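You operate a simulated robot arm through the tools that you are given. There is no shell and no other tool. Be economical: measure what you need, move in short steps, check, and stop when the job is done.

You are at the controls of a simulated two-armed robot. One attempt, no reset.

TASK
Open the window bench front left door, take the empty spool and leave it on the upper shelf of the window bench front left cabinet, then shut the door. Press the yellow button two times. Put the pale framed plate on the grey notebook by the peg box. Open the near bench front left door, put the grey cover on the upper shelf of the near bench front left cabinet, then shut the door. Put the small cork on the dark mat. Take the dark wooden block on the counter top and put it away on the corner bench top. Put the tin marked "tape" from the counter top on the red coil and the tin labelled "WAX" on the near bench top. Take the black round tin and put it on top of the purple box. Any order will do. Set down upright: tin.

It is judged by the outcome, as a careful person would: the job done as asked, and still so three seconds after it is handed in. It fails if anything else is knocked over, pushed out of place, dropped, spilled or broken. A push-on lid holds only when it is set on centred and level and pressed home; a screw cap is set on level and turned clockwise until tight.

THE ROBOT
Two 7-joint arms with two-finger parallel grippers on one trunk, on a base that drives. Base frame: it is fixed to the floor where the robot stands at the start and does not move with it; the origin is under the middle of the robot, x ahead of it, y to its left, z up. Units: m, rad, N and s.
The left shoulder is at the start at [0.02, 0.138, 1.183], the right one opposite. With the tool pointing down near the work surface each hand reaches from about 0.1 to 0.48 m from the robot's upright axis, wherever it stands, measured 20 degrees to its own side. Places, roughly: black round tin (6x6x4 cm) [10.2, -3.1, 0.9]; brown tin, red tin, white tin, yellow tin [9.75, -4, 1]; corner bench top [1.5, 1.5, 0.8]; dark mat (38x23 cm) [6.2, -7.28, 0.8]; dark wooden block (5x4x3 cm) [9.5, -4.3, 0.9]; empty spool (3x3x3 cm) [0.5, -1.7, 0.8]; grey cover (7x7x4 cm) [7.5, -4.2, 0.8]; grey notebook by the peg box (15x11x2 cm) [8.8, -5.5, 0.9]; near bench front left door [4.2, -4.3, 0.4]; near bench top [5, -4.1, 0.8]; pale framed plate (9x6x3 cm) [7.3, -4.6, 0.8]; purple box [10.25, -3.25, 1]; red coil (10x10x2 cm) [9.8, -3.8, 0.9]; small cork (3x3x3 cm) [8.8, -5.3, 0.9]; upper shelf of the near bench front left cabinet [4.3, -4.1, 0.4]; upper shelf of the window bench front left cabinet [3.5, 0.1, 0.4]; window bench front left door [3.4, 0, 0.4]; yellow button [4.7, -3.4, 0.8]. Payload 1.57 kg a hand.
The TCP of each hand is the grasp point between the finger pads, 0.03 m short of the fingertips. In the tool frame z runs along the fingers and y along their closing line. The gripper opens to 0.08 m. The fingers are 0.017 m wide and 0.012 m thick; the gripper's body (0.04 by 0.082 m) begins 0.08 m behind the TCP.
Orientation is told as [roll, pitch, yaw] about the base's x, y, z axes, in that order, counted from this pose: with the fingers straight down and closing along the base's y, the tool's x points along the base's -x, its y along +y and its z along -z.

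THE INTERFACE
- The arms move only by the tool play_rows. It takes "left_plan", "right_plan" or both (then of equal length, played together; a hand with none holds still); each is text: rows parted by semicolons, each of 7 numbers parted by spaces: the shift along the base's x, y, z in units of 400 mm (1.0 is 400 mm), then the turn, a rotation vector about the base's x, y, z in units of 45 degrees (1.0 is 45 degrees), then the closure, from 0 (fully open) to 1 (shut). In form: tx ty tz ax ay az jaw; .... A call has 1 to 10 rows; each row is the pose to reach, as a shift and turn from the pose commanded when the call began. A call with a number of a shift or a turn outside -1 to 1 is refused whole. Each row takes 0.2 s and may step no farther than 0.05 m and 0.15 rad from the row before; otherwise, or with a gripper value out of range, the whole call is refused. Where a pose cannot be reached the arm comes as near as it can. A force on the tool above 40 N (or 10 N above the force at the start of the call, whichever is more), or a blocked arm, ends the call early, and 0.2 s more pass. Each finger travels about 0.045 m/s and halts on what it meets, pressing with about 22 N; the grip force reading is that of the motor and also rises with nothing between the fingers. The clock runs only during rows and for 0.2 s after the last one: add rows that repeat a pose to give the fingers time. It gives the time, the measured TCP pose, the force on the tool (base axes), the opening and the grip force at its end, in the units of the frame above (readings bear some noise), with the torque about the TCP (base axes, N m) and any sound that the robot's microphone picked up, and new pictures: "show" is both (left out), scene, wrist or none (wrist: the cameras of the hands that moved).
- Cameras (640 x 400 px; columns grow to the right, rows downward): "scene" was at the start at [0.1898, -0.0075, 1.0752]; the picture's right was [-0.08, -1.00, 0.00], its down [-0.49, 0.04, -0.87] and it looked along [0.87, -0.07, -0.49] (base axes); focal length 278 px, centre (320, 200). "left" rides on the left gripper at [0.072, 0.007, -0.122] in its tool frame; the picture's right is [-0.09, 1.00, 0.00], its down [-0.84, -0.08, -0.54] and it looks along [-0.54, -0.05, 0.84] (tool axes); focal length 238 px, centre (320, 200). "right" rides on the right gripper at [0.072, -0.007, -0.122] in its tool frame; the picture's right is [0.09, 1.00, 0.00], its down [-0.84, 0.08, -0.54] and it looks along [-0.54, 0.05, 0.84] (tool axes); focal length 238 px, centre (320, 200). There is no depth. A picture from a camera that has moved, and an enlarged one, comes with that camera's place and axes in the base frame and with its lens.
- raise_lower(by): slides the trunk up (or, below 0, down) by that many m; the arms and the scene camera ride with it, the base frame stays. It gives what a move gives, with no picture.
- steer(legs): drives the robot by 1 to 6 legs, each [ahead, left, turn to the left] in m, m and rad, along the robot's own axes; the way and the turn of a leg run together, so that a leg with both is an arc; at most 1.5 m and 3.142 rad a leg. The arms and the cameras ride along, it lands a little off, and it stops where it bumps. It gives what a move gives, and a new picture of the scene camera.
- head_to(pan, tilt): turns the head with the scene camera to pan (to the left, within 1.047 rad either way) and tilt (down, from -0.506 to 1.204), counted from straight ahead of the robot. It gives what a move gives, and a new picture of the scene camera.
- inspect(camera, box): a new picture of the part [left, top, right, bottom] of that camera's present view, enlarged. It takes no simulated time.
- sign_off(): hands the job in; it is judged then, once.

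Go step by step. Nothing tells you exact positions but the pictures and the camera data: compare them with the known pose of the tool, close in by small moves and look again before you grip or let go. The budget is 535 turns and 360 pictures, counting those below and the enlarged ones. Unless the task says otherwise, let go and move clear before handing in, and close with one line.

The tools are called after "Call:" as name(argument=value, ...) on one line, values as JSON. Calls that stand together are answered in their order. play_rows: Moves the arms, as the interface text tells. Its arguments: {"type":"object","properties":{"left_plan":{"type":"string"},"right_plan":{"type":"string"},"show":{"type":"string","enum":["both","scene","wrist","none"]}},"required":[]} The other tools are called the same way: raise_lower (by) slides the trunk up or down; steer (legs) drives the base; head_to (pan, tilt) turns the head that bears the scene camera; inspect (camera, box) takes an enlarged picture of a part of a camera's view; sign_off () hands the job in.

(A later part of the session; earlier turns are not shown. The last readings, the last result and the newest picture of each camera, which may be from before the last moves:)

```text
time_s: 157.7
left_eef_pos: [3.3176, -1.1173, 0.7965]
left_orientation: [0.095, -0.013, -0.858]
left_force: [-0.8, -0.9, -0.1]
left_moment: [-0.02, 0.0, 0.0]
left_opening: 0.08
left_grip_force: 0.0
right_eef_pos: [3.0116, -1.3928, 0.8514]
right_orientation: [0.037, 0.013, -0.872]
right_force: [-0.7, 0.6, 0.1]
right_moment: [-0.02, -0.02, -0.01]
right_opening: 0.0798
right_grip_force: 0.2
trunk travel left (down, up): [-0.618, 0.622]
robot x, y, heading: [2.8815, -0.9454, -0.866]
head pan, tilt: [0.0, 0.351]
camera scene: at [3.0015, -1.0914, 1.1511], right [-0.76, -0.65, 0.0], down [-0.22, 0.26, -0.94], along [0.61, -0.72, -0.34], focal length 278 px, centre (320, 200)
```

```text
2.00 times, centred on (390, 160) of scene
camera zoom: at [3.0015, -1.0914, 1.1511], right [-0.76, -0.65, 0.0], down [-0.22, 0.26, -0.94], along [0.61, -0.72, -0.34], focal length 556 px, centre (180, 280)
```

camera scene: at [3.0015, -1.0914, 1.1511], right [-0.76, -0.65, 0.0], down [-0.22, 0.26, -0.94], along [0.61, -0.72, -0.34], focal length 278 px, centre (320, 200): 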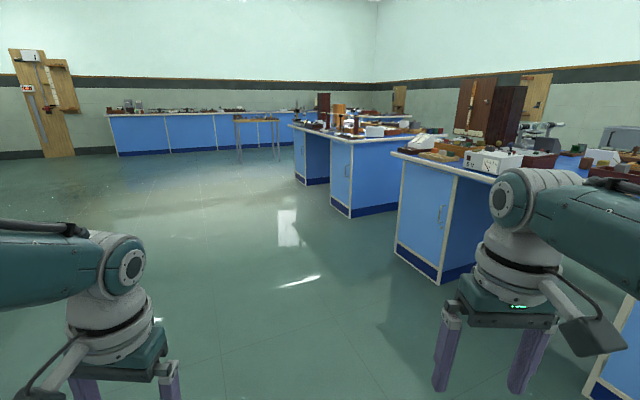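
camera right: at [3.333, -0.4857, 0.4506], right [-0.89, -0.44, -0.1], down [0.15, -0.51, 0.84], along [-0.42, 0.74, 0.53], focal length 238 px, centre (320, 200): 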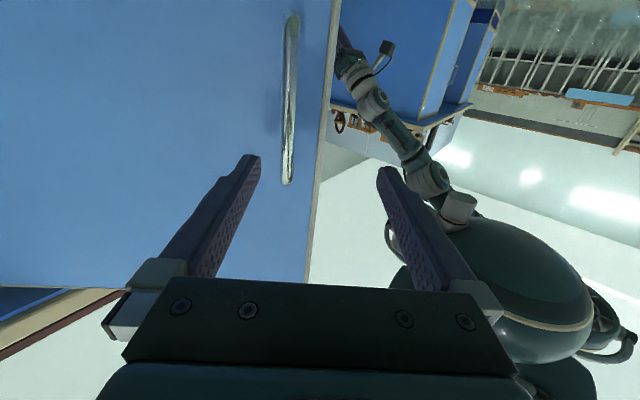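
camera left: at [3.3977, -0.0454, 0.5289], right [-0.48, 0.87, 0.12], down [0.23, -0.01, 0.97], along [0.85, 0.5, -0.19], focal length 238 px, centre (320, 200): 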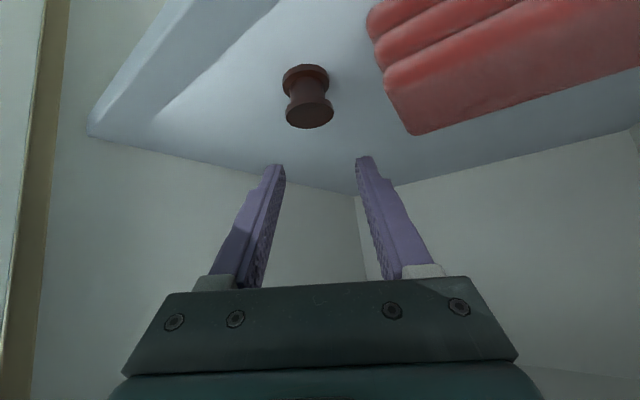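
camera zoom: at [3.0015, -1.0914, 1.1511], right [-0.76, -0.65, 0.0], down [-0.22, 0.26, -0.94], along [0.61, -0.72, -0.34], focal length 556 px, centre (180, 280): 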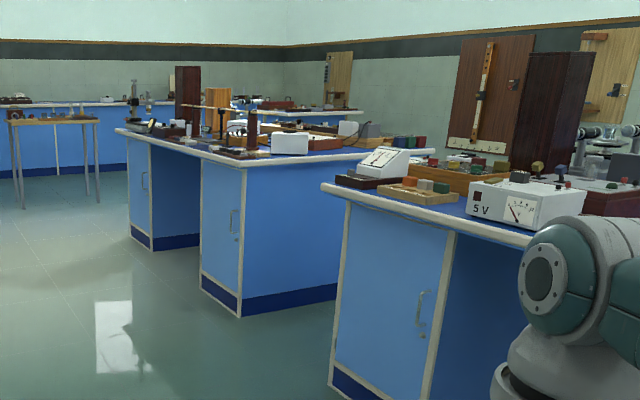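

All benches stand in one row along my right; the button should be near the aisle-side edge of the near bench. I drive there and face it.

Call:
steer(legs=[[0, 0, 0.203], [1.5, 0, 0], [1.43, 0, 0], [0, 0, -1.36]])

```text
time_s: 176.0
left_eef_pos: [5.2164, -3.2343, 0.7962]
left_orientation: [0.093, -0.013, -2.014]
left_force: [-0.7, -0.1, -0.1]
left_moment: [0.03, -0.01, 0.01]
left_opening: 0.0798
left_grip_force: 0.1
right_eef_pos: [4.842, -3.0645, 0.8516]
right_orientation: [0.038, 0.012, -2.03]
right_force: [-1.2, 0.4, -0.2]
right_moment: [0.0, -0.03, -0.01]
right_opening: 0.0799
right_grip_force: 0.1
trunk travel left (down, up): [-0.618, 0.622]
robot x, y, heading: [5.2012, -2.7616, -2.023]
head pan, tilt: [0.0, 0.351]
camera scene: at [5.1126, -2.9356, 1.1511], right [-0.9, 0.44, 0.0], down [0.15, 0.31, -0.94], along [-0.41, -0.84, -0.34], focal length 278 px, centre (320, 200)
```

scene: 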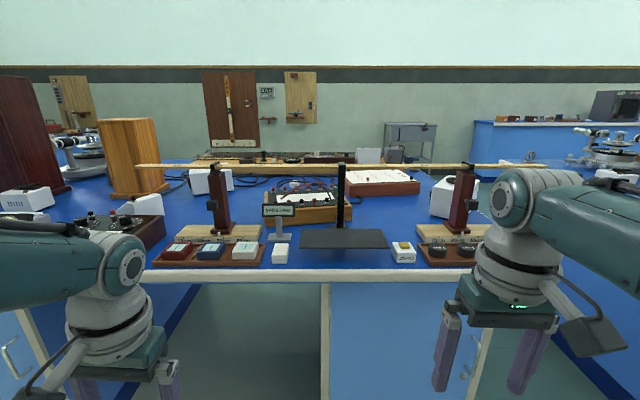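

Call:
inspect(camera="scene", box=[260, 180, 500, 330])

```text
2.67 times, centred on (380, 255) of scene
camera zoom: at [5.1126, -2.9356, 1.1511], right [-0.9, 0.44, 0.0], down [0.15, 0.31, -0.94], along [-0.41, -0.84, -0.34], focal length 741 px, centre (160, 53)
```

zoom: 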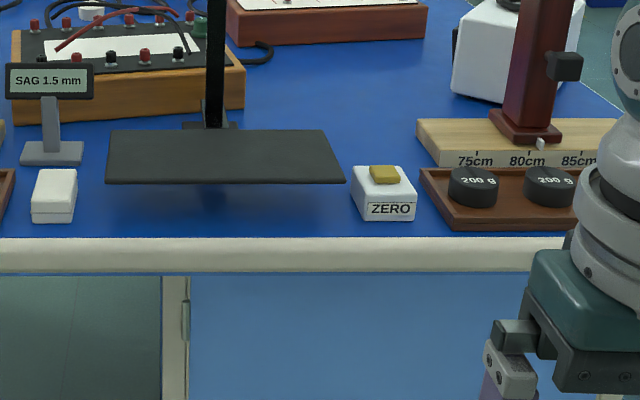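

The yellow "ZERO" button is at about (4.686, -3.361). I raise the trunk, close the right fingers, and drive in so the hand comes above it.

Call:
raise_lower(by=0.1)

Call:
play_rows(right_plan="0 0 0 0 0 0 1; 0 0 0 0 0 0 1; 0 0 0 0 0 0 1; 0 0 0 0 0 0 1; 0 0 0 0 0 0 1; 0 0 0 0 0 0 1; 0 0 0 0 0 0 1; 0 0 0 0 0 0 1; 0 0 0 0 0 0 1", show="none")

Call:
head_to(pan=0, tilt=0.8)

Call:
steer(legs=[[0.28, 0, 0]])

Call:
play_rows(right_plan="0 0 0 0 0 0 1", show="wrist")

```text
time_s: 177.3
left_eef_pos: [5.216, -3.2342, 0.8969]
left_orientation: [0.092, -0.011, -2.015]
left_force: [0.0, 0.6, 0.2]
left_moment: [0.01, 0.01, -0.01]
left_opening: 0.0801
left_grip_force: 0.1
right_eef_pos: [4.841, -3.0639, 0.9517]
right_orientation: [0.039, 0.012, -2.03]
right_force: [-0.8, 0.5, -0.4]
right_moment: [0.0, -0.01, -0.01]
right_opening: 0.0801
right_grip_force: 0.0
trunk travel left (down, up): [-0.718, 0.522]
robot x, y, heading: [5.1957, -2.7617, -2.025]
head pan, tilt: [0.0, 0.351]
```

```text
time_s: 179.3
left_eef_pos: [5.2152, -3.2343, 0.8967]
left_orientation: [0.095, -0.012, -2.018]
left_force: [-0.6, 0.1, 0.4]
left_moment: [-0.02, 0.02, 0.0]
left_opening: 0.0798
left_grip_force: 0.1
right_eef_pos: [4.8407, -3.0639, 0.9519]
right_orientation: [0.037, 0.01, -2.03]
right_force: [0.1, 0.3, -0.2]
right_moment: [0.01, 0.0, -0.01]
right_opening: 0.0
right_grip_force: 21.6
trunk travel left (down, up): [-0.718, 0.522]
robot x, y, heading: [5.198, -2.7626, -2.025]
head pan, tilt: [0.0, 0.351]
```

```text
time_s: 180.2
left_eef_pos: [5.2157, -3.2342, 0.896]
left_orientation: [0.094, -0.012, -2.016]
left_force: [-0.4, -0.5, 0.4]
left_moment: [0.01, -0.02, 0.03]
left_opening: 0.0799
left_grip_force: 0.1
right_eef_pos: [4.8405, -3.065, 0.9521]
right_orientation: [0.038, 0.013, -2.031]
right_force: [-0.3, 0.1, -0.2]
right_moment: [-0.03, -0.02, 0.0]
right_opening: 0.0002
right_grip_force: 21.8
trunk travel left (down, up): [-0.718, 0.522]
robot x, y, heading: [5.1979, -2.7639, -2.026]
head pan, tilt: [0.0, 0.799]
camera scene: at [5.1181, -2.9244, 1.2116], right [-0.9, 0.44, 0.0], down [0.31, 0.64, -0.7], along [-0.31, -0.63, -0.72], focal length 278 px, centre (320, 200)
```

scene: 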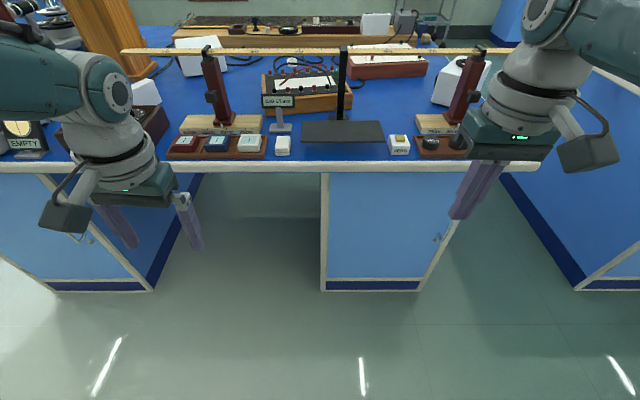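

```text
time_s: 182.2
left_eef_pos: [5.0919, -3.4868, 0.8954]
left_orientation: [0.095, -0.011, -2.017]
left_force: [0.4, 0.6, -0.9]
left_moment: [-0.02, -0.01, 0.02]
left_opening: 0.0799
left_grip_force: 0.0
right_eef_pos: [4.7176, -3.3147, 0.9518]
right_orientation: [0.038, 0.011, -2.031]
right_force: [0.2, -0.1, -0.3]
right_moment: [-0.05, -0.01, 0.03]
right_opening: 0.0001
right_grip_force: 21.0
trunk travel left (down, up): [-0.718, 0.522]
robot x, y, heading: [5.0724, -3.0135, -2.025]
head pan, tilt: [0.0, 0.799]
camera scene: at [4.9949, -3.1758, 1.2115], right [-0.9, 0.44, 0.0], down [0.32, 0.64, -0.7], along [-0.31, -0.63, -0.72], focal length 278 px, centre (320, 200)
```

scene: 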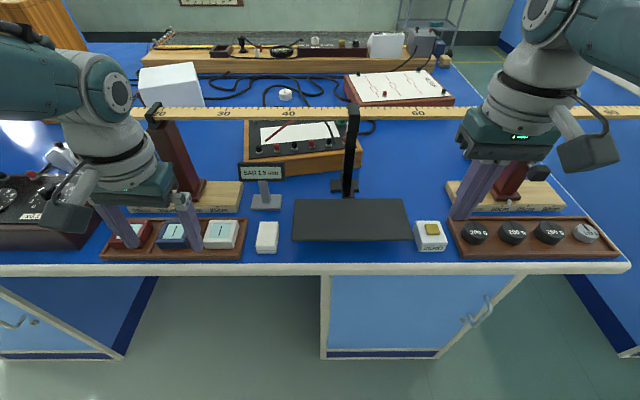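

```text
time_s: 182.6
left_eef_pos: [5.0926, -3.4865, 0.8973]
left_orientation: [0.094, -0.012, -2.016]
left_force: [0.2, 0.8, 0.2]
left_moment: [0.0, 0.01, -0.01]
left_opening: 0.08
left_grip_force: 0.1
right_eef_pos: [4.7173, -3.3152, 0.9518]
right_orientation: [0.038, 0.014, -2.032]
right_force: [0.4, 0.8, 0.5]
right_moment: [0.0, 0.01, -0.01]
right_opening: 0.0
right_grip_force: 21.1
trunk travel left (down, up): [-0.718, 0.522]
robot x, y, heading: [5.0744, -3.0139, -2.025]
head pan, tilt: [0.0, 0.799]
camera right: at [4.7392, -3.2476, 1.0748], right [0.93, -0.36, 0.04], down [-0.32, -0.78, 0.53], along [-0.16, -0.51, -0.84], focal length 238 px, centre (320, 200)
```

right: 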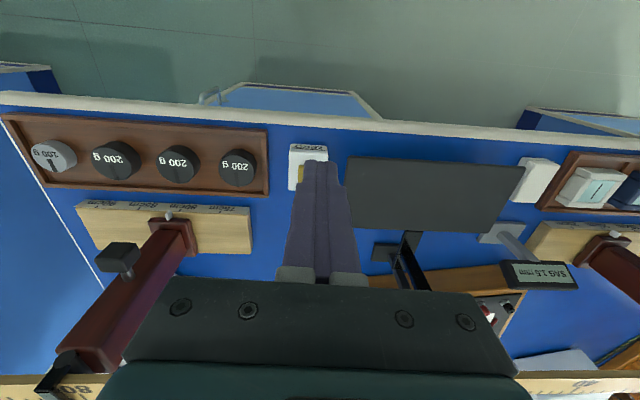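

I align over the button and lower near it.

Call:
play_rows(right_plan="-0.03 -0.05 0 0 0 0 1; -0.06 -0.1 0 0 0 0 1; -0.06 -0.1 -0.05 0 0 0 1; -0.06 -0.1 -0.1 0 0 0 1; -0.06 -0.1 -0.15 0 0 0 1", show="both")

```text
time_s: 183.8
left_eef_pos: [5.0923, -3.486, 0.8965]
left_orientation: [0.096, -0.014, -2.017]
left_force: [-0.1, -0.4, -0.4]
left_moment: [-0.01, -0.02, 0.05]
left_opening: 0.0801
left_grip_force: 0.0
right_eef_pos: [4.7095, -3.3197, 0.9371]
right_orientation: [0.039, 0.012, -2.032]
right_force: [0.6, 0.9, 0.2]
right_moment: [0.04, -0.02, -0.02]
right_opening: 0.0002
right_grip_force: 21.4
right hand out of reach, approached as far as the arm can: row 1, 2, 3, 4, 5
trunk travel left (down, up): [-0.718, 0.522]
robot x, y, heading: [5.075, -3.0151, -2.022]
head pan, tilt: [0.0, 0.799]
camera scene: at [4.9949, -3.1758, 1.2115], right [-0.9, 0.44, 0.0], down [0.32, 0.64, -0.7], along [-0.31, -0.63, -0.72], focal length 278 px, centre (320, 200)
camera right: at [4.732, -3.253, 1.0603], right [0.93, -0.36, 0.04], down [-0.32, -0.78, 0.53], along [-0.16, -0.51, -0.84], focal length 238 px, centre (320, 200)
```

scene: 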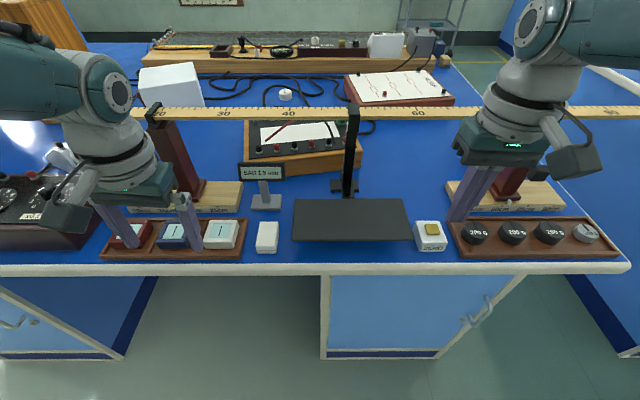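
right: 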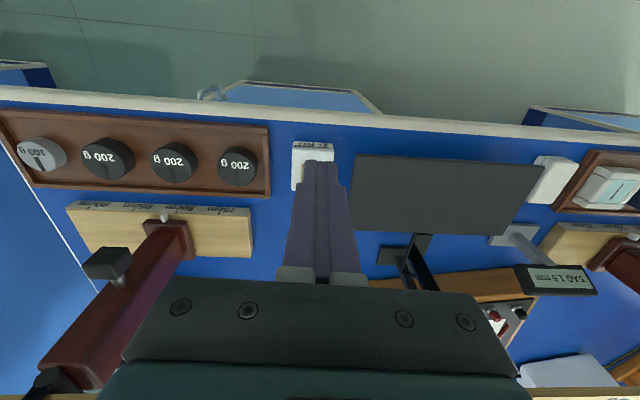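

The arm is at its limit here, so I use the base for the last 4 cm and the trunk for the descent.

Call:
steer(legs=[[0.04, 0, 0]])

Call:
raise_lower(by=-0.04)

Call:
play_rows(right_plan="0 0 0 0 0 0 1", show="both")

```text
time_s: 184.7
left_eef_pos: [5.0744, -3.5233, 0.8951]
left_orientation: [0.096, -0.012, -2.016]
left_force: [0.0, -0.7, 0.4]
left_moment: [0.04, 0.0, 0.0]
left_opening: 0.0801
left_grip_force: 0.1
right_eef_pos: [4.6927, -3.3563, 0.9375]
right_orientation: [0.039, 0.012, -2.03]
right_force: [-0.4, -0.3, -0.2]
right_moment: [0.0, -0.01, 0.01]
right_opening: 0.0
right_grip_force: 20.9
trunk travel left (down, up): [-0.718, 0.522]
robot x, y, heading: [5.0591, -3.0526, -2.03]
head pan, tilt: [0.0, 0.799]
camera scene: at [4.9773, -3.2119, 1.2115], right [-0.9, 0.44, 0.0], down [0.32, 0.64, -0.7], along [-0.31, -0.63, -0.72], focal length 278 px, centre (320, 200)
```

scene: 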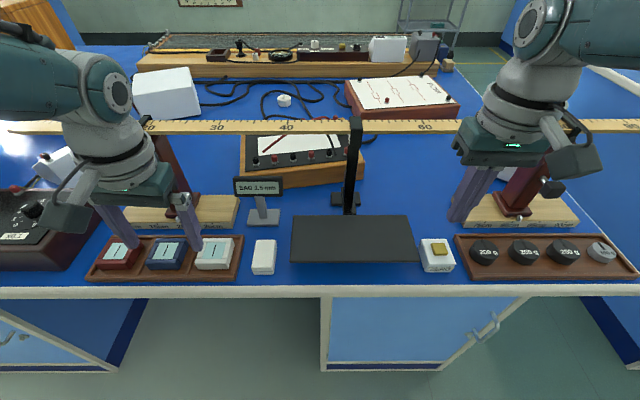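

```text
time_s: 185.4
left_eef_pos: [5.0737, -3.5226, 0.8621]
left_orientation: [0.094, -0.009, -2.019]
left_force: [3.5, 4.6, 14.9]
left_moment: [0.4, 0.52, -0.2]
left_opening: 0.0781
left_grip_force: 0.1
right_eef_pos: [4.694, -3.3563, 0.8993]
right_orientation: [0.038, 0.013, -2.028]
right_force: [0.6, -0.4, 0.6]
right_moment: [-0.03, 0.01, -0.03]
right_opening: 0.0002
right_grip_force: 20.9
trunk travel left (down, up): [-0.681, 0.559]
robot x, y, heading: [5.0598, -3.0473, -2.026]
head pan, tilt: [0.0, 0.799]
stopped: the force on the tool passed its limit at 54 N (the readings are from after the stop); the commanded pose is now the measured one
```

```text
time_s: 185.8
left_eef_pos: [5.0732, -3.523, 0.8606]
left_orientation: [0.092, -0.01, -2.018]
left_force: [2.4, 2.6, 14.0]
left_moment: [0.4, 0.52, -0.18]
left_opening: 0.078
left_grip_force: 0.1
right_eef_pos: [4.6941, -3.3566, 0.899]
right_orientation: [0.037, 0.012, -2.03]
right_force: [1.7, 0.6, -0.8]
right_moment: [0.01, -0.04, 0.02]
right_opening: 0.0003
right_grip_force: 21.3
trunk travel left (down, up): [-0.681, 0.559]
robot x, y, heading: [5.06, -3.0461, -2.025]
head pan, tilt: [0.0, 0.799]
camera scene: at [4.9776, -3.2121, 1.1738], right [-0.9, 0.44, 0.0], down [0.32, 0.64, -0.7], along [-0.31, -0.63, -0.72], focal length 278 px, centre (320, 200)
camera right: at [4.715, -3.2895, 1.0225], right [0.93, -0.36, 0.04], down [-0.32, -0.78, 0.53], along [-0.16, -0.51, -0.84], focal length 238 px, centre (320, 200)
```

scene: 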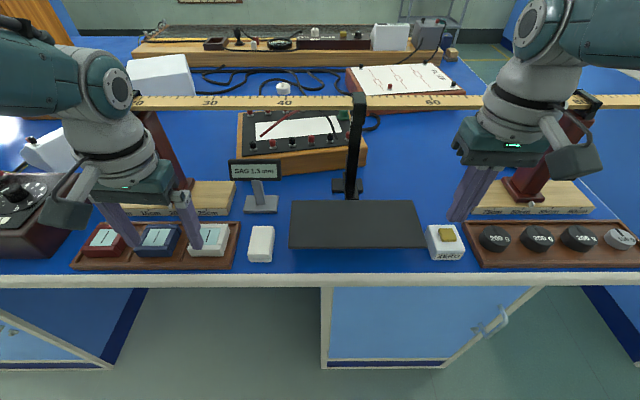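
right: 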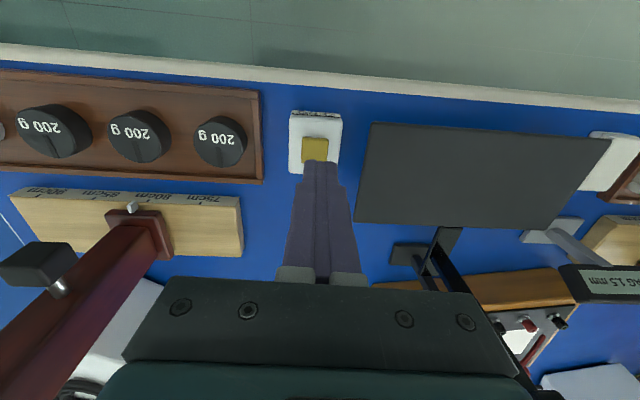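

The left fingers came down on the tray with coloured blocks. I raise straight back up and check that nothing moved.

Call:
raise_lower(by=0.037)

Call:
play_rows(left_plan="0 0 0.08 0 0 0 0; 0 0 0.16 0 0 0 0; 0.02 0.03 0.24 0 0 0 0; 0.03 0.05 0.3 0 0 0 0; 0.04 0.08 0.36 0 0 0 0", show="scene")

Call:
inspect(camera="scene", box=[60, 130, 300, 280])

```text
time_s: 186.6
left_eef_pos: [5.0726, -3.5233, 0.8971]
left_orientation: [0.092, -0.009, -2.019]
left_force: [0.8, 0.5, -0.1]
left_moment: [0.01, -0.03, 0.02]
left_opening: 0.0799
left_grip_force: 0.0
right_eef_pos: [4.6925, -3.3566, 0.9372]
right_orientation: [0.04, 0.013, -2.03]
right_force: [0.6, -1.0, -0.4]
right_moment: [0.0, 0.07, 0.01]
right_opening: 0.0
right_grip_force: 21.6
trunk travel left (down, up): [-0.718, 0.522]
robot x, y, heading: [5.0558, -3.0502, -2.026]
head pan, tilt: [0.0, 0.799]
```

```text
time_s: 187.8
left_eef_pos: [5.053, -3.5684, 1.021]
left_orientation: [0.09, -0.008, -2.02]
left_force: [0.2, -0.6, -0.6]
left_moment: [0.0, -0.01, 0.0]
left_opening: 0.0801
left_grip_force: 0.0
left hand out of reach, approached as far as the arm can: row 1, 2, 3, 4, 5
right_eef_pos: [4.6925, -3.3561, 0.9361]
right_orientation: [0.038, 0.013, -2.032]
right_force: [-0.1, 0.2, 0.1]
right_moment: [-0.02, -0.03, -0.01]
right_opening: 0.0001
right_grip_force: 21.5
trunk travel left (down, up): [-0.718, 0.522]
robot x, y, heading: [5.0551, -3.0512, -2.033]
head pan, tilt: [0.0, 0.799]
camera scene: at [4.9773, -3.2118, 1.2107], right [-0.9, 0.44, 0.0], down [0.32, 0.64, -0.7], along [-0.31, -0.63, -0.72], focal length 278 px, centre (320, 200)
```

scene: 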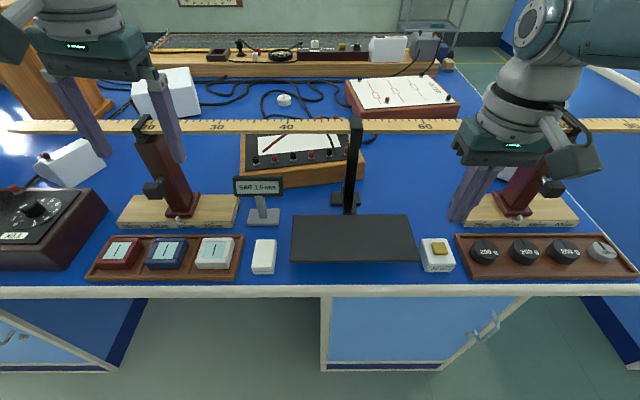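

```text
2.67 times, centred on (180, 205) of scene
camera zoom: at [4.9773, -3.2118, 1.2107], right [-0.9, 0.44, 0.0], down [0.32, 0.64, -0.7], along [-0.31, -0.63, -0.72], focal length 741 px, centre (693, 187)
```

zoom: 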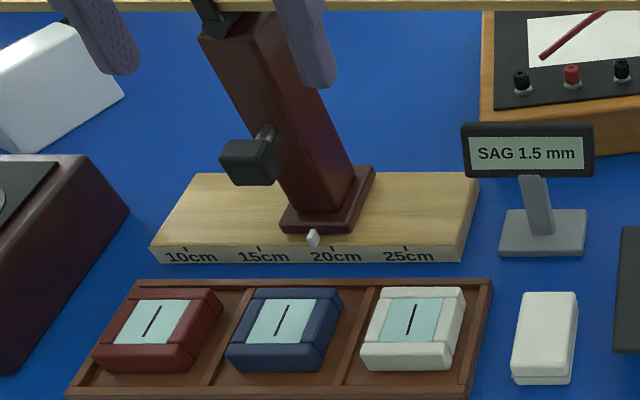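

Nothing moved, and the right fingers are exactly over the button. I lower again, the left hand now being well up.

Call:
raise_lower(by=-0.045)

Call:
raise_lower(by=-0.012)

Call:
play_rows(right_plan="0 0 0 0 0 0 1", show="wrist")

```text
time_s: 188.7
left_eef_pos: [5.0523, -3.5674, 0.974]
left_orientation: [0.092, -0.006, -2.019]
left_force: [0.2, -0.6, -0.4]
left_moment: [-0.01, 0.0, 0.02]
left_opening: 0.08
left_grip_force: 0.0
right_eef_pos: [4.6936, -3.3557, 0.8912]
right_orientation: [0.038, 0.013, -2.031]
right_force: [0.6, 0.0, 0.4]
right_moment: [0.0, -0.05, 0.03]
right_opening: 0.0
right_grip_force: 20.7
trunk travel left (down, up): [-0.673, 0.567]
robot x, y, heading: [5.0577, -3.0503, -2.028]
head pan, tilt: [0.0, 0.799]
```

```text
time_s: 189.3
left_eef_pos: [5.0524, -3.5681, 0.9631]
left_orientation: [0.091, -0.007, -2.019]
left_force: [-0.4, 0.4, 0.1]
left_moment: [-0.01, 0.0, 0.01]
left_opening: 0.0799
left_grip_force: 0.1
right_eef_pos: [4.6928, -3.3559, 0.8795]
right_orientation: [0.039, 0.013, -2.029]
right_force: [0.4, 0.4, 0.0]
right_moment: [0.0, 0.03, 0.01]
right_opening: 0.0
right_grip_force: 21.2
trunk travel left (down, up): [-0.661, 0.579]
robot x, y, heading: [5.0609, -3.0521, -2.023]
head pan, tilt: [0.0, 0.799]
```

```text
time_s: 189.7
left_eef_pos: [5.0523, -3.5684, 0.963]
left_orientation: [0.091, -0.007, -2.019]
left_force: [0.0, 0.8, 1.0]
left_moment: [-0.01, 0.03, 0.01]
left_opening: 0.0798
left_grip_force: 0.2
right_eef_pos: [4.6929, -3.356, 0.88]
right_orientation: [0.037, 0.013, -2.03]
right_force: [-0.1, -0.1, 0.0]
right_moment: [0.05, -0.02, -0.01]
right_opening: 0.0
right_grip_force: 21.5
trunk travel left (down, up): [-0.661, 0.579]
robot x, y, heading: [5.0557, -3.0475, -2.028]
head pan, tilt: [0.0, 0.799]
camera right: at [4.7146, -3.2889, 1.0025], right [0.93, -0.36, 0.04], down [-0.32, -0.78, 0.53], along [-0.16, -0.51, -0.84], focal length 238 px, centre (320, 200)
```

right: 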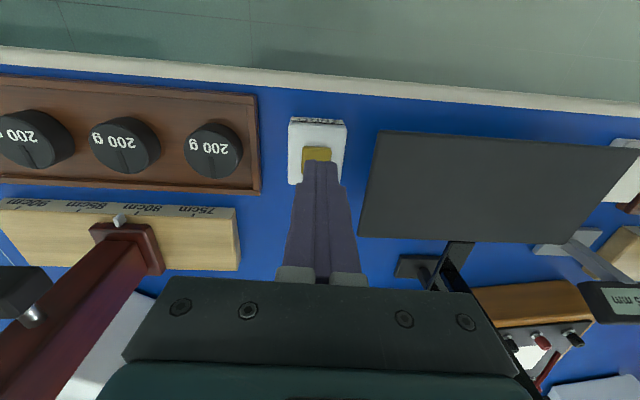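

Call:
raise_lower(by=-0.009)

Call:
raise_lower(by=-0.006)

```text
time_s: 190.2
left_eef_pos: [5.0521, -3.5675, 0.9538]
left_orientation: [0.09, -0.007, -2.021]
left_force: [-0.4, 0.2, 0.4]
left_moment: [0.0, 0.01, 0.01]
left_opening: 0.0798
left_grip_force: 0.1
right_eef_pos: [4.6921, -3.3569, 0.8709]
right_orientation: [0.038, 0.013, -2.03]
right_force: [0.2, 0.6, 0.4]
right_moment: [-0.01, -0.02, 0.0]
right_opening: 0.0
right_grip_force: 21.5
trunk travel left (down, up): [-0.652, 0.588]
robot x, y, heading: [5.0577, -3.0506, -2.029]
head pan, tilt: [0.0, 0.799]
```

```text
time_s: 190.8
left_eef_pos: [5.0527, -3.5679, 0.9472]
left_orientation: [0.091, -0.008, -2.019]
left_force: [-0.1, -0.1, 0.4]
left_moment: [0.02, 0.0, 0.01]
left_opening: 0.0801
left_grip_force: 0.0
right_eef_pos: [4.6925, -3.3558, 0.8639]
right_orientation: [0.037, 0.013, -2.03]
right_force: [0.2, -0.1, 1.4]
right_moment: [0.0, -0.01, 0.02]
right_opening: 0.0
right_grip_force: 21.5
trunk travel left (down, up): [-0.646, 0.594]
robot x, y, heading: [5.0566, -3.0487, -2.031]
head pan, tilt: [0.0, 0.799]
```

Call:
raise_lower(by=-0.005)

Call:
raise_lower(by=-0.004)

Call:
play_rows(right_plan="0 0 0 0 0 0 1", show="wrist")

```text
time_s: 191.3
left_eef_pos: [5.0516, -3.5688, 0.9419]
left_orientation: [0.091, -0.007, -2.019]
left_force: [-0.3, -0.4, -0.1]
left_moment: [-0.01, -0.07, -0.04]
left_opening: 0.08
left_grip_force: 0.0
right_eef_pos: [4.6934, -3.3574, 0.8603]
right_orientation: [0.039, 0.012, -2.029]
right_force: [2.5, 3.2, 8.5]
right_moment: [0.09, -0.01, -0.01]
right_opening: 0.0
right_grip_force: 20.8
trunk travel left (down, up): [-0.641, 0.599]
robot x, y, heading: [5.0544, -3.0457, -2.026]
head pan, tilt: [0.0, 0.799]
heard: click
```

```text
time_s: 191.8
left_eef_pos: [5.0522, -3.5679, 0.9392]
left_orientation: [0.091, -0.006, -2.019]
left_force: [0.4, -0.1, -0.1]
left_moment: [-0.01, 0.0, 0.01]
left_opening: 0.0801
left_grip_force: 0.0
right_eef_pos: [4.6926, -3.3566, 0.8598]
right_orientation: [0.037, 0.014, -2.033]
right_force: [2.6, 5.1, 14.4]
right_moment: [0.08, -0.01, 0.0]
right_opening: 0.0
right_grip_force: 21.6
trunk travel left (down, up): [-0.637, 0.603]
robot x, y, heading: [5.0571, -3.0497, -2.023]
head pan, tilt: [0.0, 0.799]
stopped: the force on the tool passed its limit at 45 N (the readings are from after the stop); the commanded pose is now the measured one
```

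```text
time_s: 192.2
left_eef_pos: [5.0509, -3.5671, 0.9402]
left_orientation: [0.09, -0.007, -2.021]
left_force: [-0.2, 0.5, 0.2]
left_moment: [-0.01, 0.03, -0.03]
left_opening: 0.08
left_grip_force: 0.1
right_eef_pos: [4.6924, -3.3567, 0.858]
right_orientation: [0.036, 0.013, -2.03]
right_force: [1.9, 5.0, 15.6]
right_moment: [0.13, -0.04, 0.0]
right_opening: 0.0001
right_grip_force: 21.3
trunk travel left (down, up): [-0.637, 0.603]
robot x, y, heading: [5.0599, -3.0469, -2.025]
head pan, tilt: [0.0, 0.799]
camera right: at [4.7141, -3.2896, 0.9819], right [0.93, -0.36, 0.04], down [-0.32, -0.78, 0.53], along [-0.16, -0.51, -0.84], focal length 238 px, centre (320, 200)
```

right: 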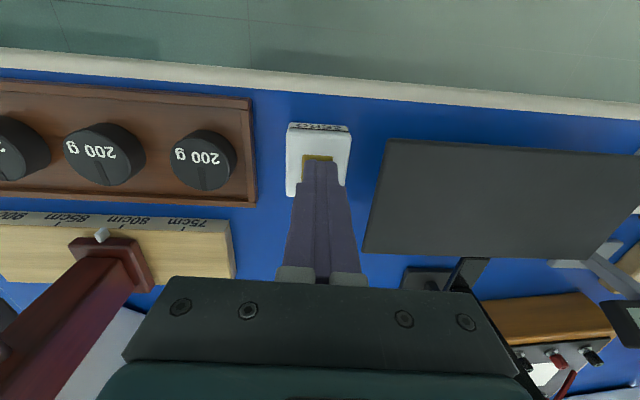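

One click heard. I lift off fully and press a second time.

Call:
raise_lower(by=0.025)

Call:
raise_lower(by=-0.018)

Call:
raise_lower(by=-0.005)

```text
time_s: 192.9
left_eef_pos: [5.0516, -3.5682, 0.9642]
left_orientation: [0.091, -0.008, -2.021]
left_force: [-0.3, -1.0, 0.1]
left_moment: [-0.01, -0.05, 0.02]
left_opening: 0.0801
left_grip_force: 0.0
right_eef_pos: [4.6936, -3.3572, 0.8824]
right_orientation: [0.041, 0.012, -2.03]
right_force: [0.0, 0.4, 0.1]
right_moment: [0.05, 0.0, -0.02]
right_opening: 0.0
right_grip_force: 20.5
trunk travel left (down, up): [-0.662, 0.578]
robot x, y, heading: [5.0586, -3.0492, -2.024]
head pan, tilt: [0.0, 0.799]
```

```text
time_s: 193.6
left_eef_pos: [5.0521, -3.5674, 0.9465]
left_orientation: [0.091, -0.007, -2.019]
left_force: [-0.4, 0.8, -0.8]
left_moment: [0.0, -0.02, -0.03]
left_opening: 0.0802
left_grip_force: 0.0
right_eef_pos: [4.6931, -3.3572, 0.8653]
right_orientation: [0.041, 0.014, -2.029]
right_force: [-0.1, 1.6, 0.8]
right_moment: [0.0, 0.03, 0.03]
right_opening: 0.0002
right_grip_force: 20.9
trunk travel left (down, up): [-0.644, 0.596]
robot x, y, heading: [5.0561, -3.0481, -2.022]
head pan, tilt: [0.0, 0.799]
```

```text
time_s: 194.1
left_eef_pos: [5.0526, -3.5685, 0.9411]
left_orientation: [0.091, -0.007, -2.019]
left_force: [0.5, 0.4, -0.4]
left_moment: [-0.03, -0.01, 0.0]
left_opening: 0.0802
left_grip_force: 0.0
right_eef_pos: [4.6939, -3.3566, 0.8601]
right_orientation: [0.039, 0.014, -2.03]
right_force: [2.0, 1.8, 5.8]
right_moment: [0.05, -0.01, 0.0]
right_opening: 0.0
right_grip_force: 21.4
trunk travel left (down, up): [-0.639, 0.601]
robot x, y, heading: [5.056, -3.0505, -2.026]
head pan, tilt: [0.0, 0.799]
heard: click
```

Second click heard: the button is done. I raise and back away, then look toward the next places.

Call:
raise_lower(by=0.08)

Call:
steer(legs=[[-0.5, 0, 0]])

Call:
head_to(pan=1.047, tilt=0.35)

```text
time_s: 195.3
left_eef_pos: [5.052, -3.5666, 1.0213]
left_orientation: [0.09, -0.005, -2.02]
left_force: [0.9, 0.1, -0.6]
left_moment: [0.02, -0.04, 0.03]
left_opening: 0.0802
left_grip_force: 0.0
right_eef_pos: [4.6936, -3.3565, 0.94]
right_orientation: [0.04, 0.014, -2.03]
right_force: [0.9, -0.9, 0.0]
right_moment: [0.01, -0.05, 0.03]
right_opening: 0.0
right_grip_force: 21.1
trunk travel left (down, up): [-0.719, 0.521]
robot x, y, heading: [5.0572, -3.0474, -2.032]
head pan, tilt: [0.0, 0.799]
```

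```text
time_s: 198.2
left_eef_pos: [5.2719, -3.1173, 1.0209]
left_orientation: [0.09, -0.007, -2.018]
left_force: [0.4, -0.3, 0.4]
left_moment: [-0.01, -0.02, -0.03]
left_opening: 0.0799
left_grip_force: 0.1
right_eef_pos: [4.9136, -2.9085, 0.9399]
right_orientation: [0.038, 0.015, -2.03]
right_force: [0.0, 0.2, -0.7]
right_moment: [-0.02, 0.0, 0.01]
right_opening: 0.0001
right_grip_force: 21.2
trunk travel left (down, up): [-0.719, 0.521]
robot x, y, heading: [5.28, -2.5938, -2.025]
head pan, tilt: [0.0, 0.799]
camera scene: at [5.1977, -2.7617, 1.2125], right [-0.9, 0.44, 0.0], down [0.31, 0.64, -0.7], along [-0.31, -0.63, -0.72], focal length 278 px, centre (320, 200)
```

scene: 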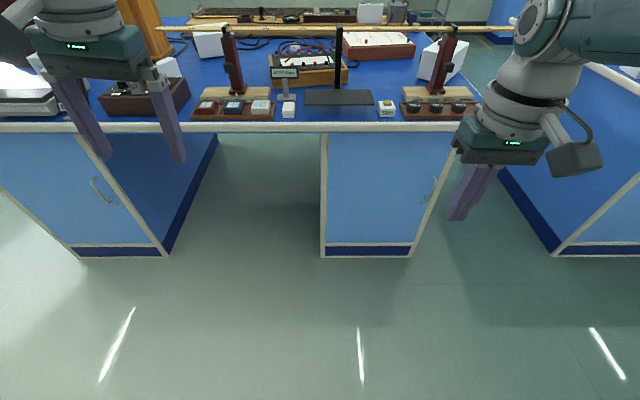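

```text
time_s: 199.5
left_eef_pos: [5.2741, -3.1174, 1.0212]
left_orientation: [0.091, -0.007, -2.018]
left_force: [0.6, 0.3, -0.4]
left_moment: [0.0, -0.01, -0.01]
left_opening: 0.0801
left_grip_force: 0.0
right_eef_pos: [4.914, -2.9085, 0.9399]
right_orientation: [0.042, 0.014, -2.029]
right_force: [0.0, -0.4, 0.1]
right_moment: [-0.02, -0.02, 0.0]
right_opening: 0.0001
right_grip_force: 21.2
trunk travel left (down, up): [-0.719, 0.521]
robot x, y, heading: [5.2748, -2.5994, -2.025]
head pan, tilt: [1.047, 0.351]
camera scene: at [5.285, -2.7665, 1.2522], right [-0.83, -0.56, 0.0], down [-0.19, 0.29, -0.94], along [0.52, -0.78, -0.34], focal length 278 px, centre (320, 200)
```

scene: 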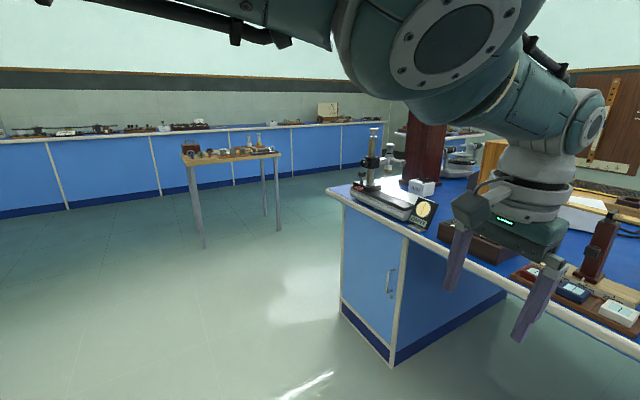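

The small wooden table ahead at about (7.4, -4.4) holds the next things. I drive toward it.

Call:
head_to(pan=0, tilt=0.45)

Call:
steer(legs=[[0, 0, 1.325], [1.45, 0, 0]])

```text
time_s: 200.8
left_eef_pos: [5.2731, -3.1176, 1.0214]
left_orientation: [0.091, -0.008, -2.019]
left_force: [-0.9, -0.7, -0.1]
left_moment: [0.03, -0.01, -0.03]
left_opening: 0.08
left_grip_force: 0.0
right_eef_pos: [4.9131, -2.907, 0.9407]
right_orientation: [0.041, 0.014, -2.029]
right_force: [-0.6, -0.2, 0.7]
right_moment: [0.02, 0.0, 0.02]
right_opening: 0.0
right_grip_force: 21.3
trunk travel left (down, up): [-0.719, 0.521]
robot x, y, heading: [5.2729, -2.5984, -2.025]
head pan, tilt: [0.0, 0.45]
camera scene: at [5.1928, -2.7718, 1.243], right [-0.9, 0.44, 0.0], down [0.19, 0.39, -0.9], along [-0.39, -0.81, -0.44], focal length 278 px, centre (320, 200)
```

scene: 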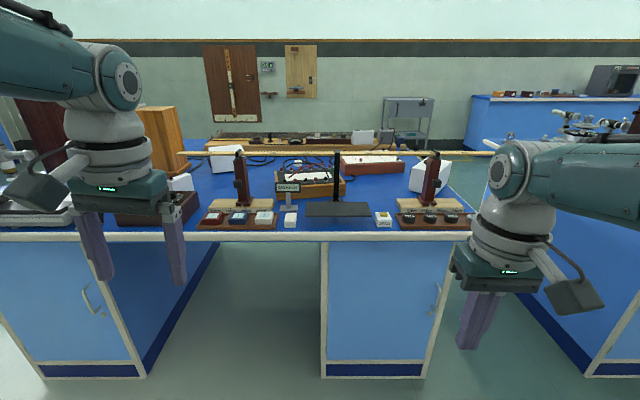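

```text
time_s: 211.3
left_eef_pos: [6.8934, -3.6521, 1.0223]
left_orientation: [0.092, -0.008, -0.683]
left_force: [-0.5, 0.0, -0.2]
left_moment: [-0.01, 0.0, -0.01]
left_opening: 0.0803
left_grip_force: 0.0
right_eef_pos: [6.6042, -3.9512, 0.9397]
right_orientation: [0.04, 0.015, -0.694]
right_force: [-0.5, 0.2, 0.3]
right_moment: [-0.02, 0.03, -0.01]
right_opening: 0.0
right_grip_force: 21.5
trunk travel left (down, up): [-0.719, 0.521]
robot x, y, heading: [6.3892, -3.5282, -0.692]
head pan, tilt: [0.0, 0.45]
camera scene: at [6.5366, -3.6484, 1.243], right [-0.64, -0.77, 0.0], down [-0.34, 0.28, -0.9], along [0.69, -0.57, -0.44], focal length 278 px, centre (320, 200)
```

scene: 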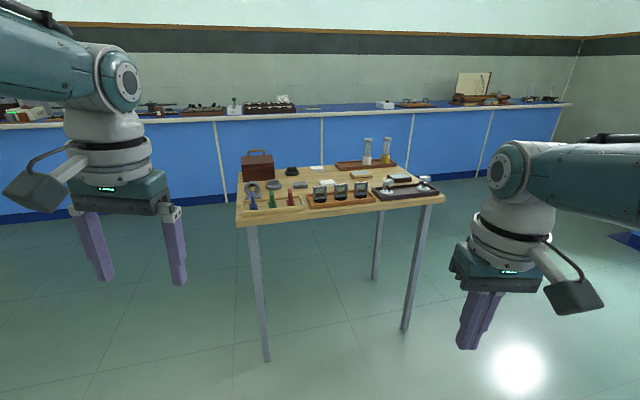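

Call:
inspect(camera="scene", box=[220, 120, 460, 270])

```text
2.67 times, centred on (340, 195) of scene
camera zoom: at [6.5366, -3.6484, 1.243], right [-0.64, -0.77, 0.0], down [-0.34, 0.28, -0.9], along [0.69, -0.57, -0.44], focal length 741 px, centre (267, 213)
```

zoom: 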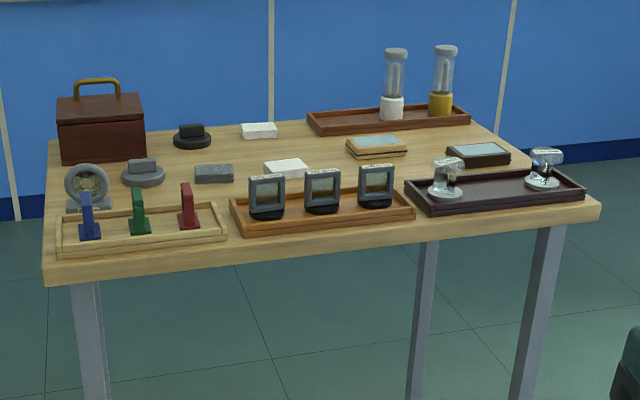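

Grey cover at about (7.45, -4.16), pale framed plate at about (7.31, -4.52). I square up to the table with one on each side of me.

Call:
steer(legs=[[0, 0, 0.246], [0, -0.3, 0], [0.5, 0, 0]])

Call:
head_to(pan=0, tilt=0.9)

```text
time_s: 216.7
left_eef_pos: [7.2256, -4.0128, 1.0214]
left_orientation: [0.091, -0.007, -0.441]
left_force: [0.0, -0.2, -0.1]
left_moment: [0.0, -0.01, -0.03]
left_opening: 0.08
left_grip_force: 0.1
right_eef_pos: [7.0161, -4.3722, 0.9401]
right_orientation: [0.04, 0.013, -0.455]
right_force: [-0.2, -1.0, 0.4]
right_moment: [0.01, 0.03, -0.01]
right_opening: 0.0002
right_grip_force: 21.2
trunk travel left (down, up): [-0.719, 0.521]
robot x, y, heading: [6.7084, -4.01, -0.448]
head pan, tilt: [0.0, 0.45]
camera scene: at [6.8789, -4.0943, 1.243], right [-0.43, -0.9, 0.0], down [-0.39, 0.19, -0.9], along [0.81, -0.39, -0.44], focal length 278 px, centre (320, 200)
```

scene: 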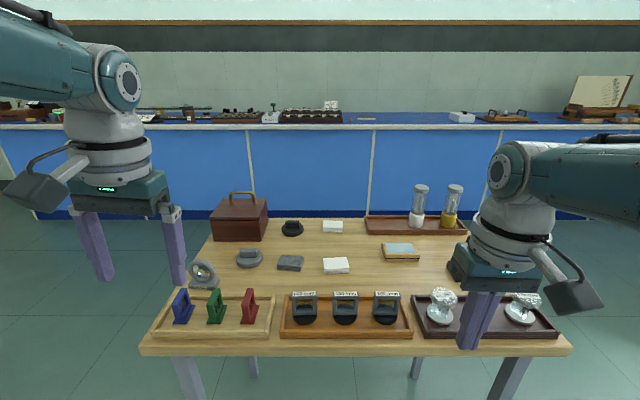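

```text
time_s: 217.6
left_eef_pos: [7.2252, -4.012, 1.022]
left_orientation: [0.091, -0.008, -0.442]
left_force: [-0.8, 0.6, 0.4]
left_moment: [-0.01, 0.01, 0.0]
left_opening: 0.0799
left_grip_force: 0.0
right_eef_pos: [7.0164, -4.372, 0.9402]
right_orientation: [0.041, 0.014, -0.454]
right_force: [-0.2, 0.0, -1.0]
right_moment: [0.0, -0.01, 0.01]
right_opening: 0.0
right_grip_force: 21.1
trunk travel left (down, up): [-0.719, 0.521]
robot x, y, heading: [6.7041, -4.0108, -0.446]
head pan, tilt: [0.0, 0.901]
camera scene: at [6.8642, -4.0872, 1.2047], right [-0.43, -0.9, 0.0], down [-0.71, 0.34, -0.62], along [0.56, -0.27, -0.78], focal length 278 px, centre (320, 200)
```

scene: 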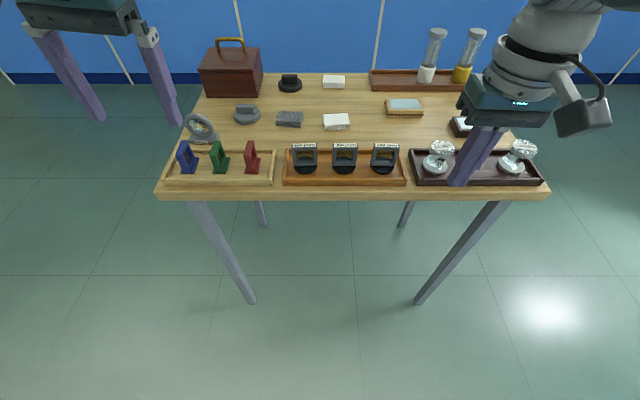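

Both targets lie ahead at matching lateral offsets. I drive 0.33 m further so the hands hover above them.

Call:
steer(legs=[[0.33, 0, 0]])

Call:
play_rows(left_plan="0 0 0 0 0 0 0", right_plan="0 0 0 0 0 0 0.5", show="wrist")

```text
time_s: 219.8
left_eef_pos: [7.5215, -4.1544, 1.0214]
left_orientation: [0.09, -0.006, -0.442]
left_force: [0.8, 0.9, -0.3]
left_moment: [0.01, -0.01, -0.04]
left_opening: 0.0798
left_grip_force: 0.1
right_eef_pos: [7.3119, -4.5156, 0.9399]
right_orientation: [0.041, 0.013, -0.453]
right_force: [0.1, -0.4, -0.6]
right_moment: [0.01, 0.02, -0.03]
right_opening: 0.0
right_grip_force: 21.2
trunk travel left (down, up): [-0.719, 0.521]
robot x, y, heading: [7.0034, -4.1531, -0.448]
head pan, tilt: [0.0, 0.901]
camera scene: at [7.1598, -4.23, 1.2046], right [-0.43, -0.9, 0.0], down [-0.71, 0.34, -0.62], along [0.56, -0.27, -0.78], focal length 278 px, centre (320, 200)
```

scene: 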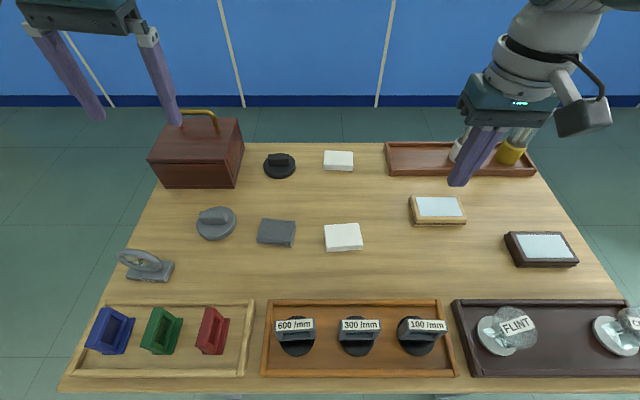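

```text
time_s: 220.2
left_eef_pos: [7.522, -4.1546, 1.0212]
left_orientation: [0.092, -0.006, -0.444]
left_force: [-0.7, 0.9, 0.4]
left_moment: [0.01, 0.01, 0.02]
left_opening: 0.08
left_grip_force: 0.0
right_eef_pos: [7.3127, -4.515, 0.9388]
right_orientation: [0.041, 0.015, -0.455]
right_force: [-0.2, -0.1, 0.9]
right_moment: [0.04, -0.05, 0.0]
right_opening: 0.032
right_grip_force: 0.0
trunk travel left (down, up): [-0.719, 0.521]
robot x, y, heading: [7.0021, -4.1541, -0.45]
head pan, tilt: [0.0, 0.901]
camera right: at [7.2447, -4.4953, 1.0632], right [0.35, 0.93, 0.04], down [0.78, -0.32, 0.53], along [0.51, -0.16, -0.85], focal length 238 px, centre (320, 200)
camera left: at [7.4526, -4.1295, 1.1421], right [0.51, 0.86, 0.09], down [0.7, -0.47, 0.54], along [0.5, -0.21, -0.84], focal length 238 px, centre (320, 200)
```

right: 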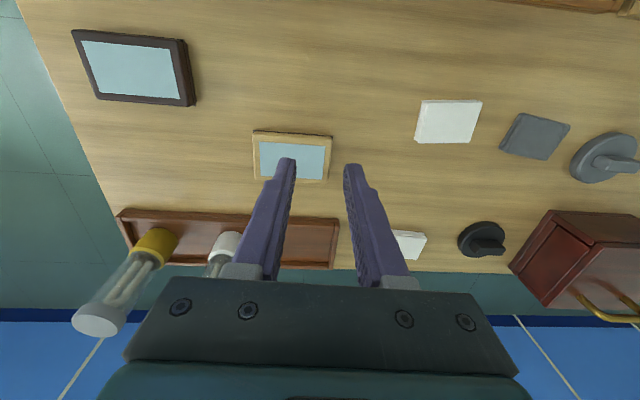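
left: 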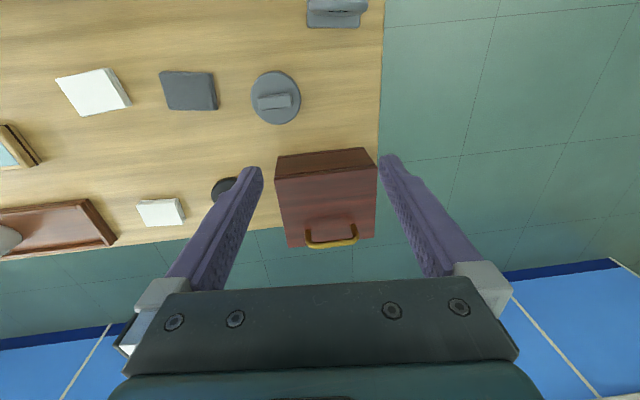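

Both targets are triangulated: cover (7.487, -4.184), plate (7.338, -4.556), both near z 0.80. I tilt the left hand forward over the cover and begin turning the right hand by 90° for the plate.

Call:
play_rows(left_plan="-0.015 -0.012 0 -0.09 -0.142 0 0; -0.03 -0.024 0 -0.18 -0.284 0 0; -0.045 -0.036 0 -0.27 -0.426 0 0; -0.06 -0.048 -0.02 -0.36 -0.568 0 0; -0.075 -0.06 -0.04 -0.45 -0.71 0 0; -0.0875 -0.075 -0.06 -0.53 -0.85 0 0; -0.0875 -0.075 -0.06 -0.53 -0.85 0 0", right_plan="0.01 -0.015 0 0 0 0.16 0; 0.02 -0.03 0 0 0 0.32 0; 0.03 -0.05 0 0 0 0.48 0; 0.04 -0.07 0 0 0 0.64 0; 0.055 -0.085 0 0 0 0.8 0; 0.065 -0.1 0 0 0 0.96 0; 0.065 -0.1 0 0 0 1 0", show="none")

Call:
play_rows(left_plan="0 0 0 0 0 0 0; 0 0 0 0 0 0 0; 0 0 0 0 0 0 0; 0 0 0 0 0 0 0; 0 0 0 0 0 0 0; 0 0 0 0 0 0 0", right_plan="0 0 0 -0.01 0 0.16 0; 0 0 0 -0.02 0 0.32 0; 0 0 0 -0.03 0 0.48 0; 0 0 0 -0.04 0 0.64 0; 0 0 0 -0.045 0 0.8 0; 0 0 0 -0.05 0 0.98 0", show="both")

```text
time_s: 221.8
left_eef_pos: [7.568, -4.2386, 0.936]
left_orientation: [-0.024, -0.787, -0.394]
left_force: [0.5, 0.1, -1.3]
left_moment: [-0.01, 0.04, 0.02]
left_opening: 0.0801
left_grip_force: 0.1
left hand out of reach, approached as far as the arm can: row 1, 2, 3, 4, 5, 6, 7
right_eef_pos: [7.2965, -4.5361, 0.9568]
right_orientation: [0.04, 0.015, 0.332]
right_force: [0.0, 0.5, 0.5]
right_moment: [0.0, 0.01, 0.05]
right_opening: 0.0799
right_grip_force: 0.2
right hand out of reach, approached as far as the arm can: row 1, 2, 3, 4, 5, 6, 7
trunk travel left (down, up): [-0.719, 0.521]
robot x, y, heading: [7.0025, -4.1523, -0.446]
head pan, tilt: [0.0, 0.901]
```

```text
time_s: 223.2
left_eef_pos: [7.5701, -4.2386, 0.9356]
left_orientation: [-0.025, -0.787, -0.395]
left_force: [0.6, 0.3, 0.2]
left_moment: [-0.01, -0.02, -0.02]
left_opening: 0.0803
left_grip_force: 0.0
right_eef_pos: [7.2974, -4.5356, 0.9565]
right_orientation: [0.009, 0.041, 1.102]
right_force: [-0.1, 0.2, -0.5]
right_moment: [-0.01, 0.01, 0.01]
right_opening: 0.0799
right_grip_force: 0.1
trunk travel left (down, up): [-0.719, 0.521]
robot x, y, heading: [7.0036, -4.1503, -0.454]
head pan, tilt: [0.0, 0.901]
camera scene: at [7.1598, -4.23, 1.2046], right [-0.43, -0.9, 0.0], down [-0.71, 0.34, -0.62], along [0.56, -0.27, -0.78], focal length 278 px, centre (320, 200)
camera right: at [7.2755, -4.5994, 1.0819], right [-0.93, 0.37, 0.01], down [0.32, 0.8, 0.51], along [0.18, 0.48, -0.86], focal length 238 px, centre (320, 200)
camera left: at [7.4463, -4.1781, 0.9706], right [0.46, 0.89, 0.05], down [0.17, -0.14, 0.98], along [0.87, -0.44, -0.21], focal length 238 px, centre (320, 200)
```

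scene: 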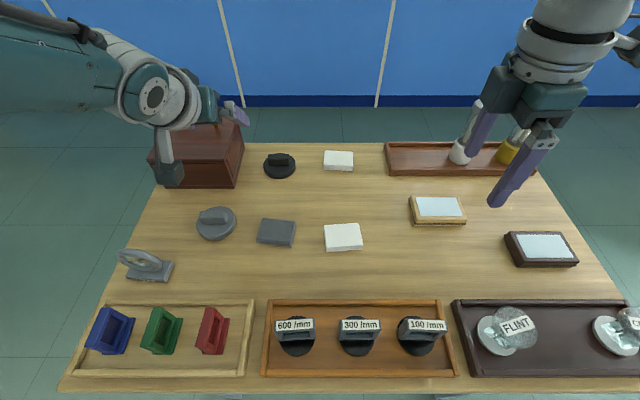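
right: 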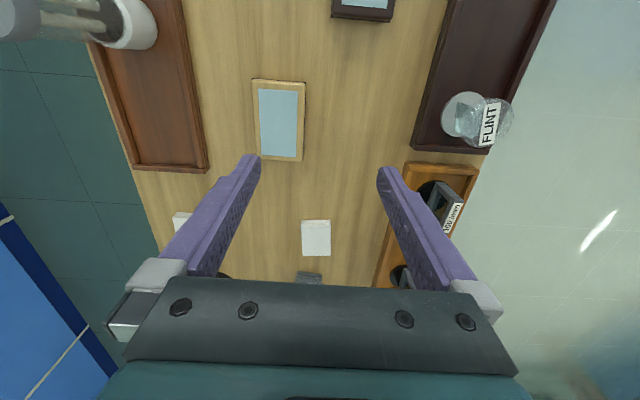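
left: 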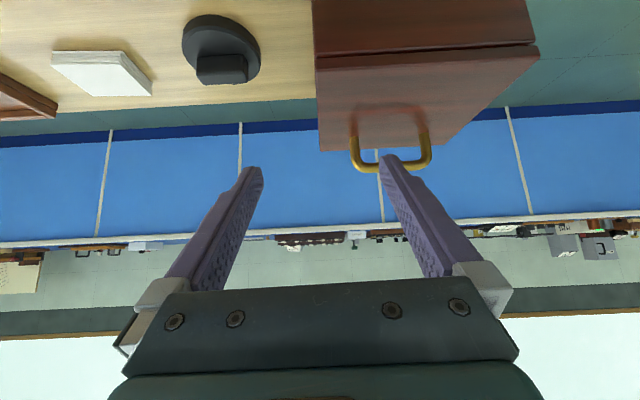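

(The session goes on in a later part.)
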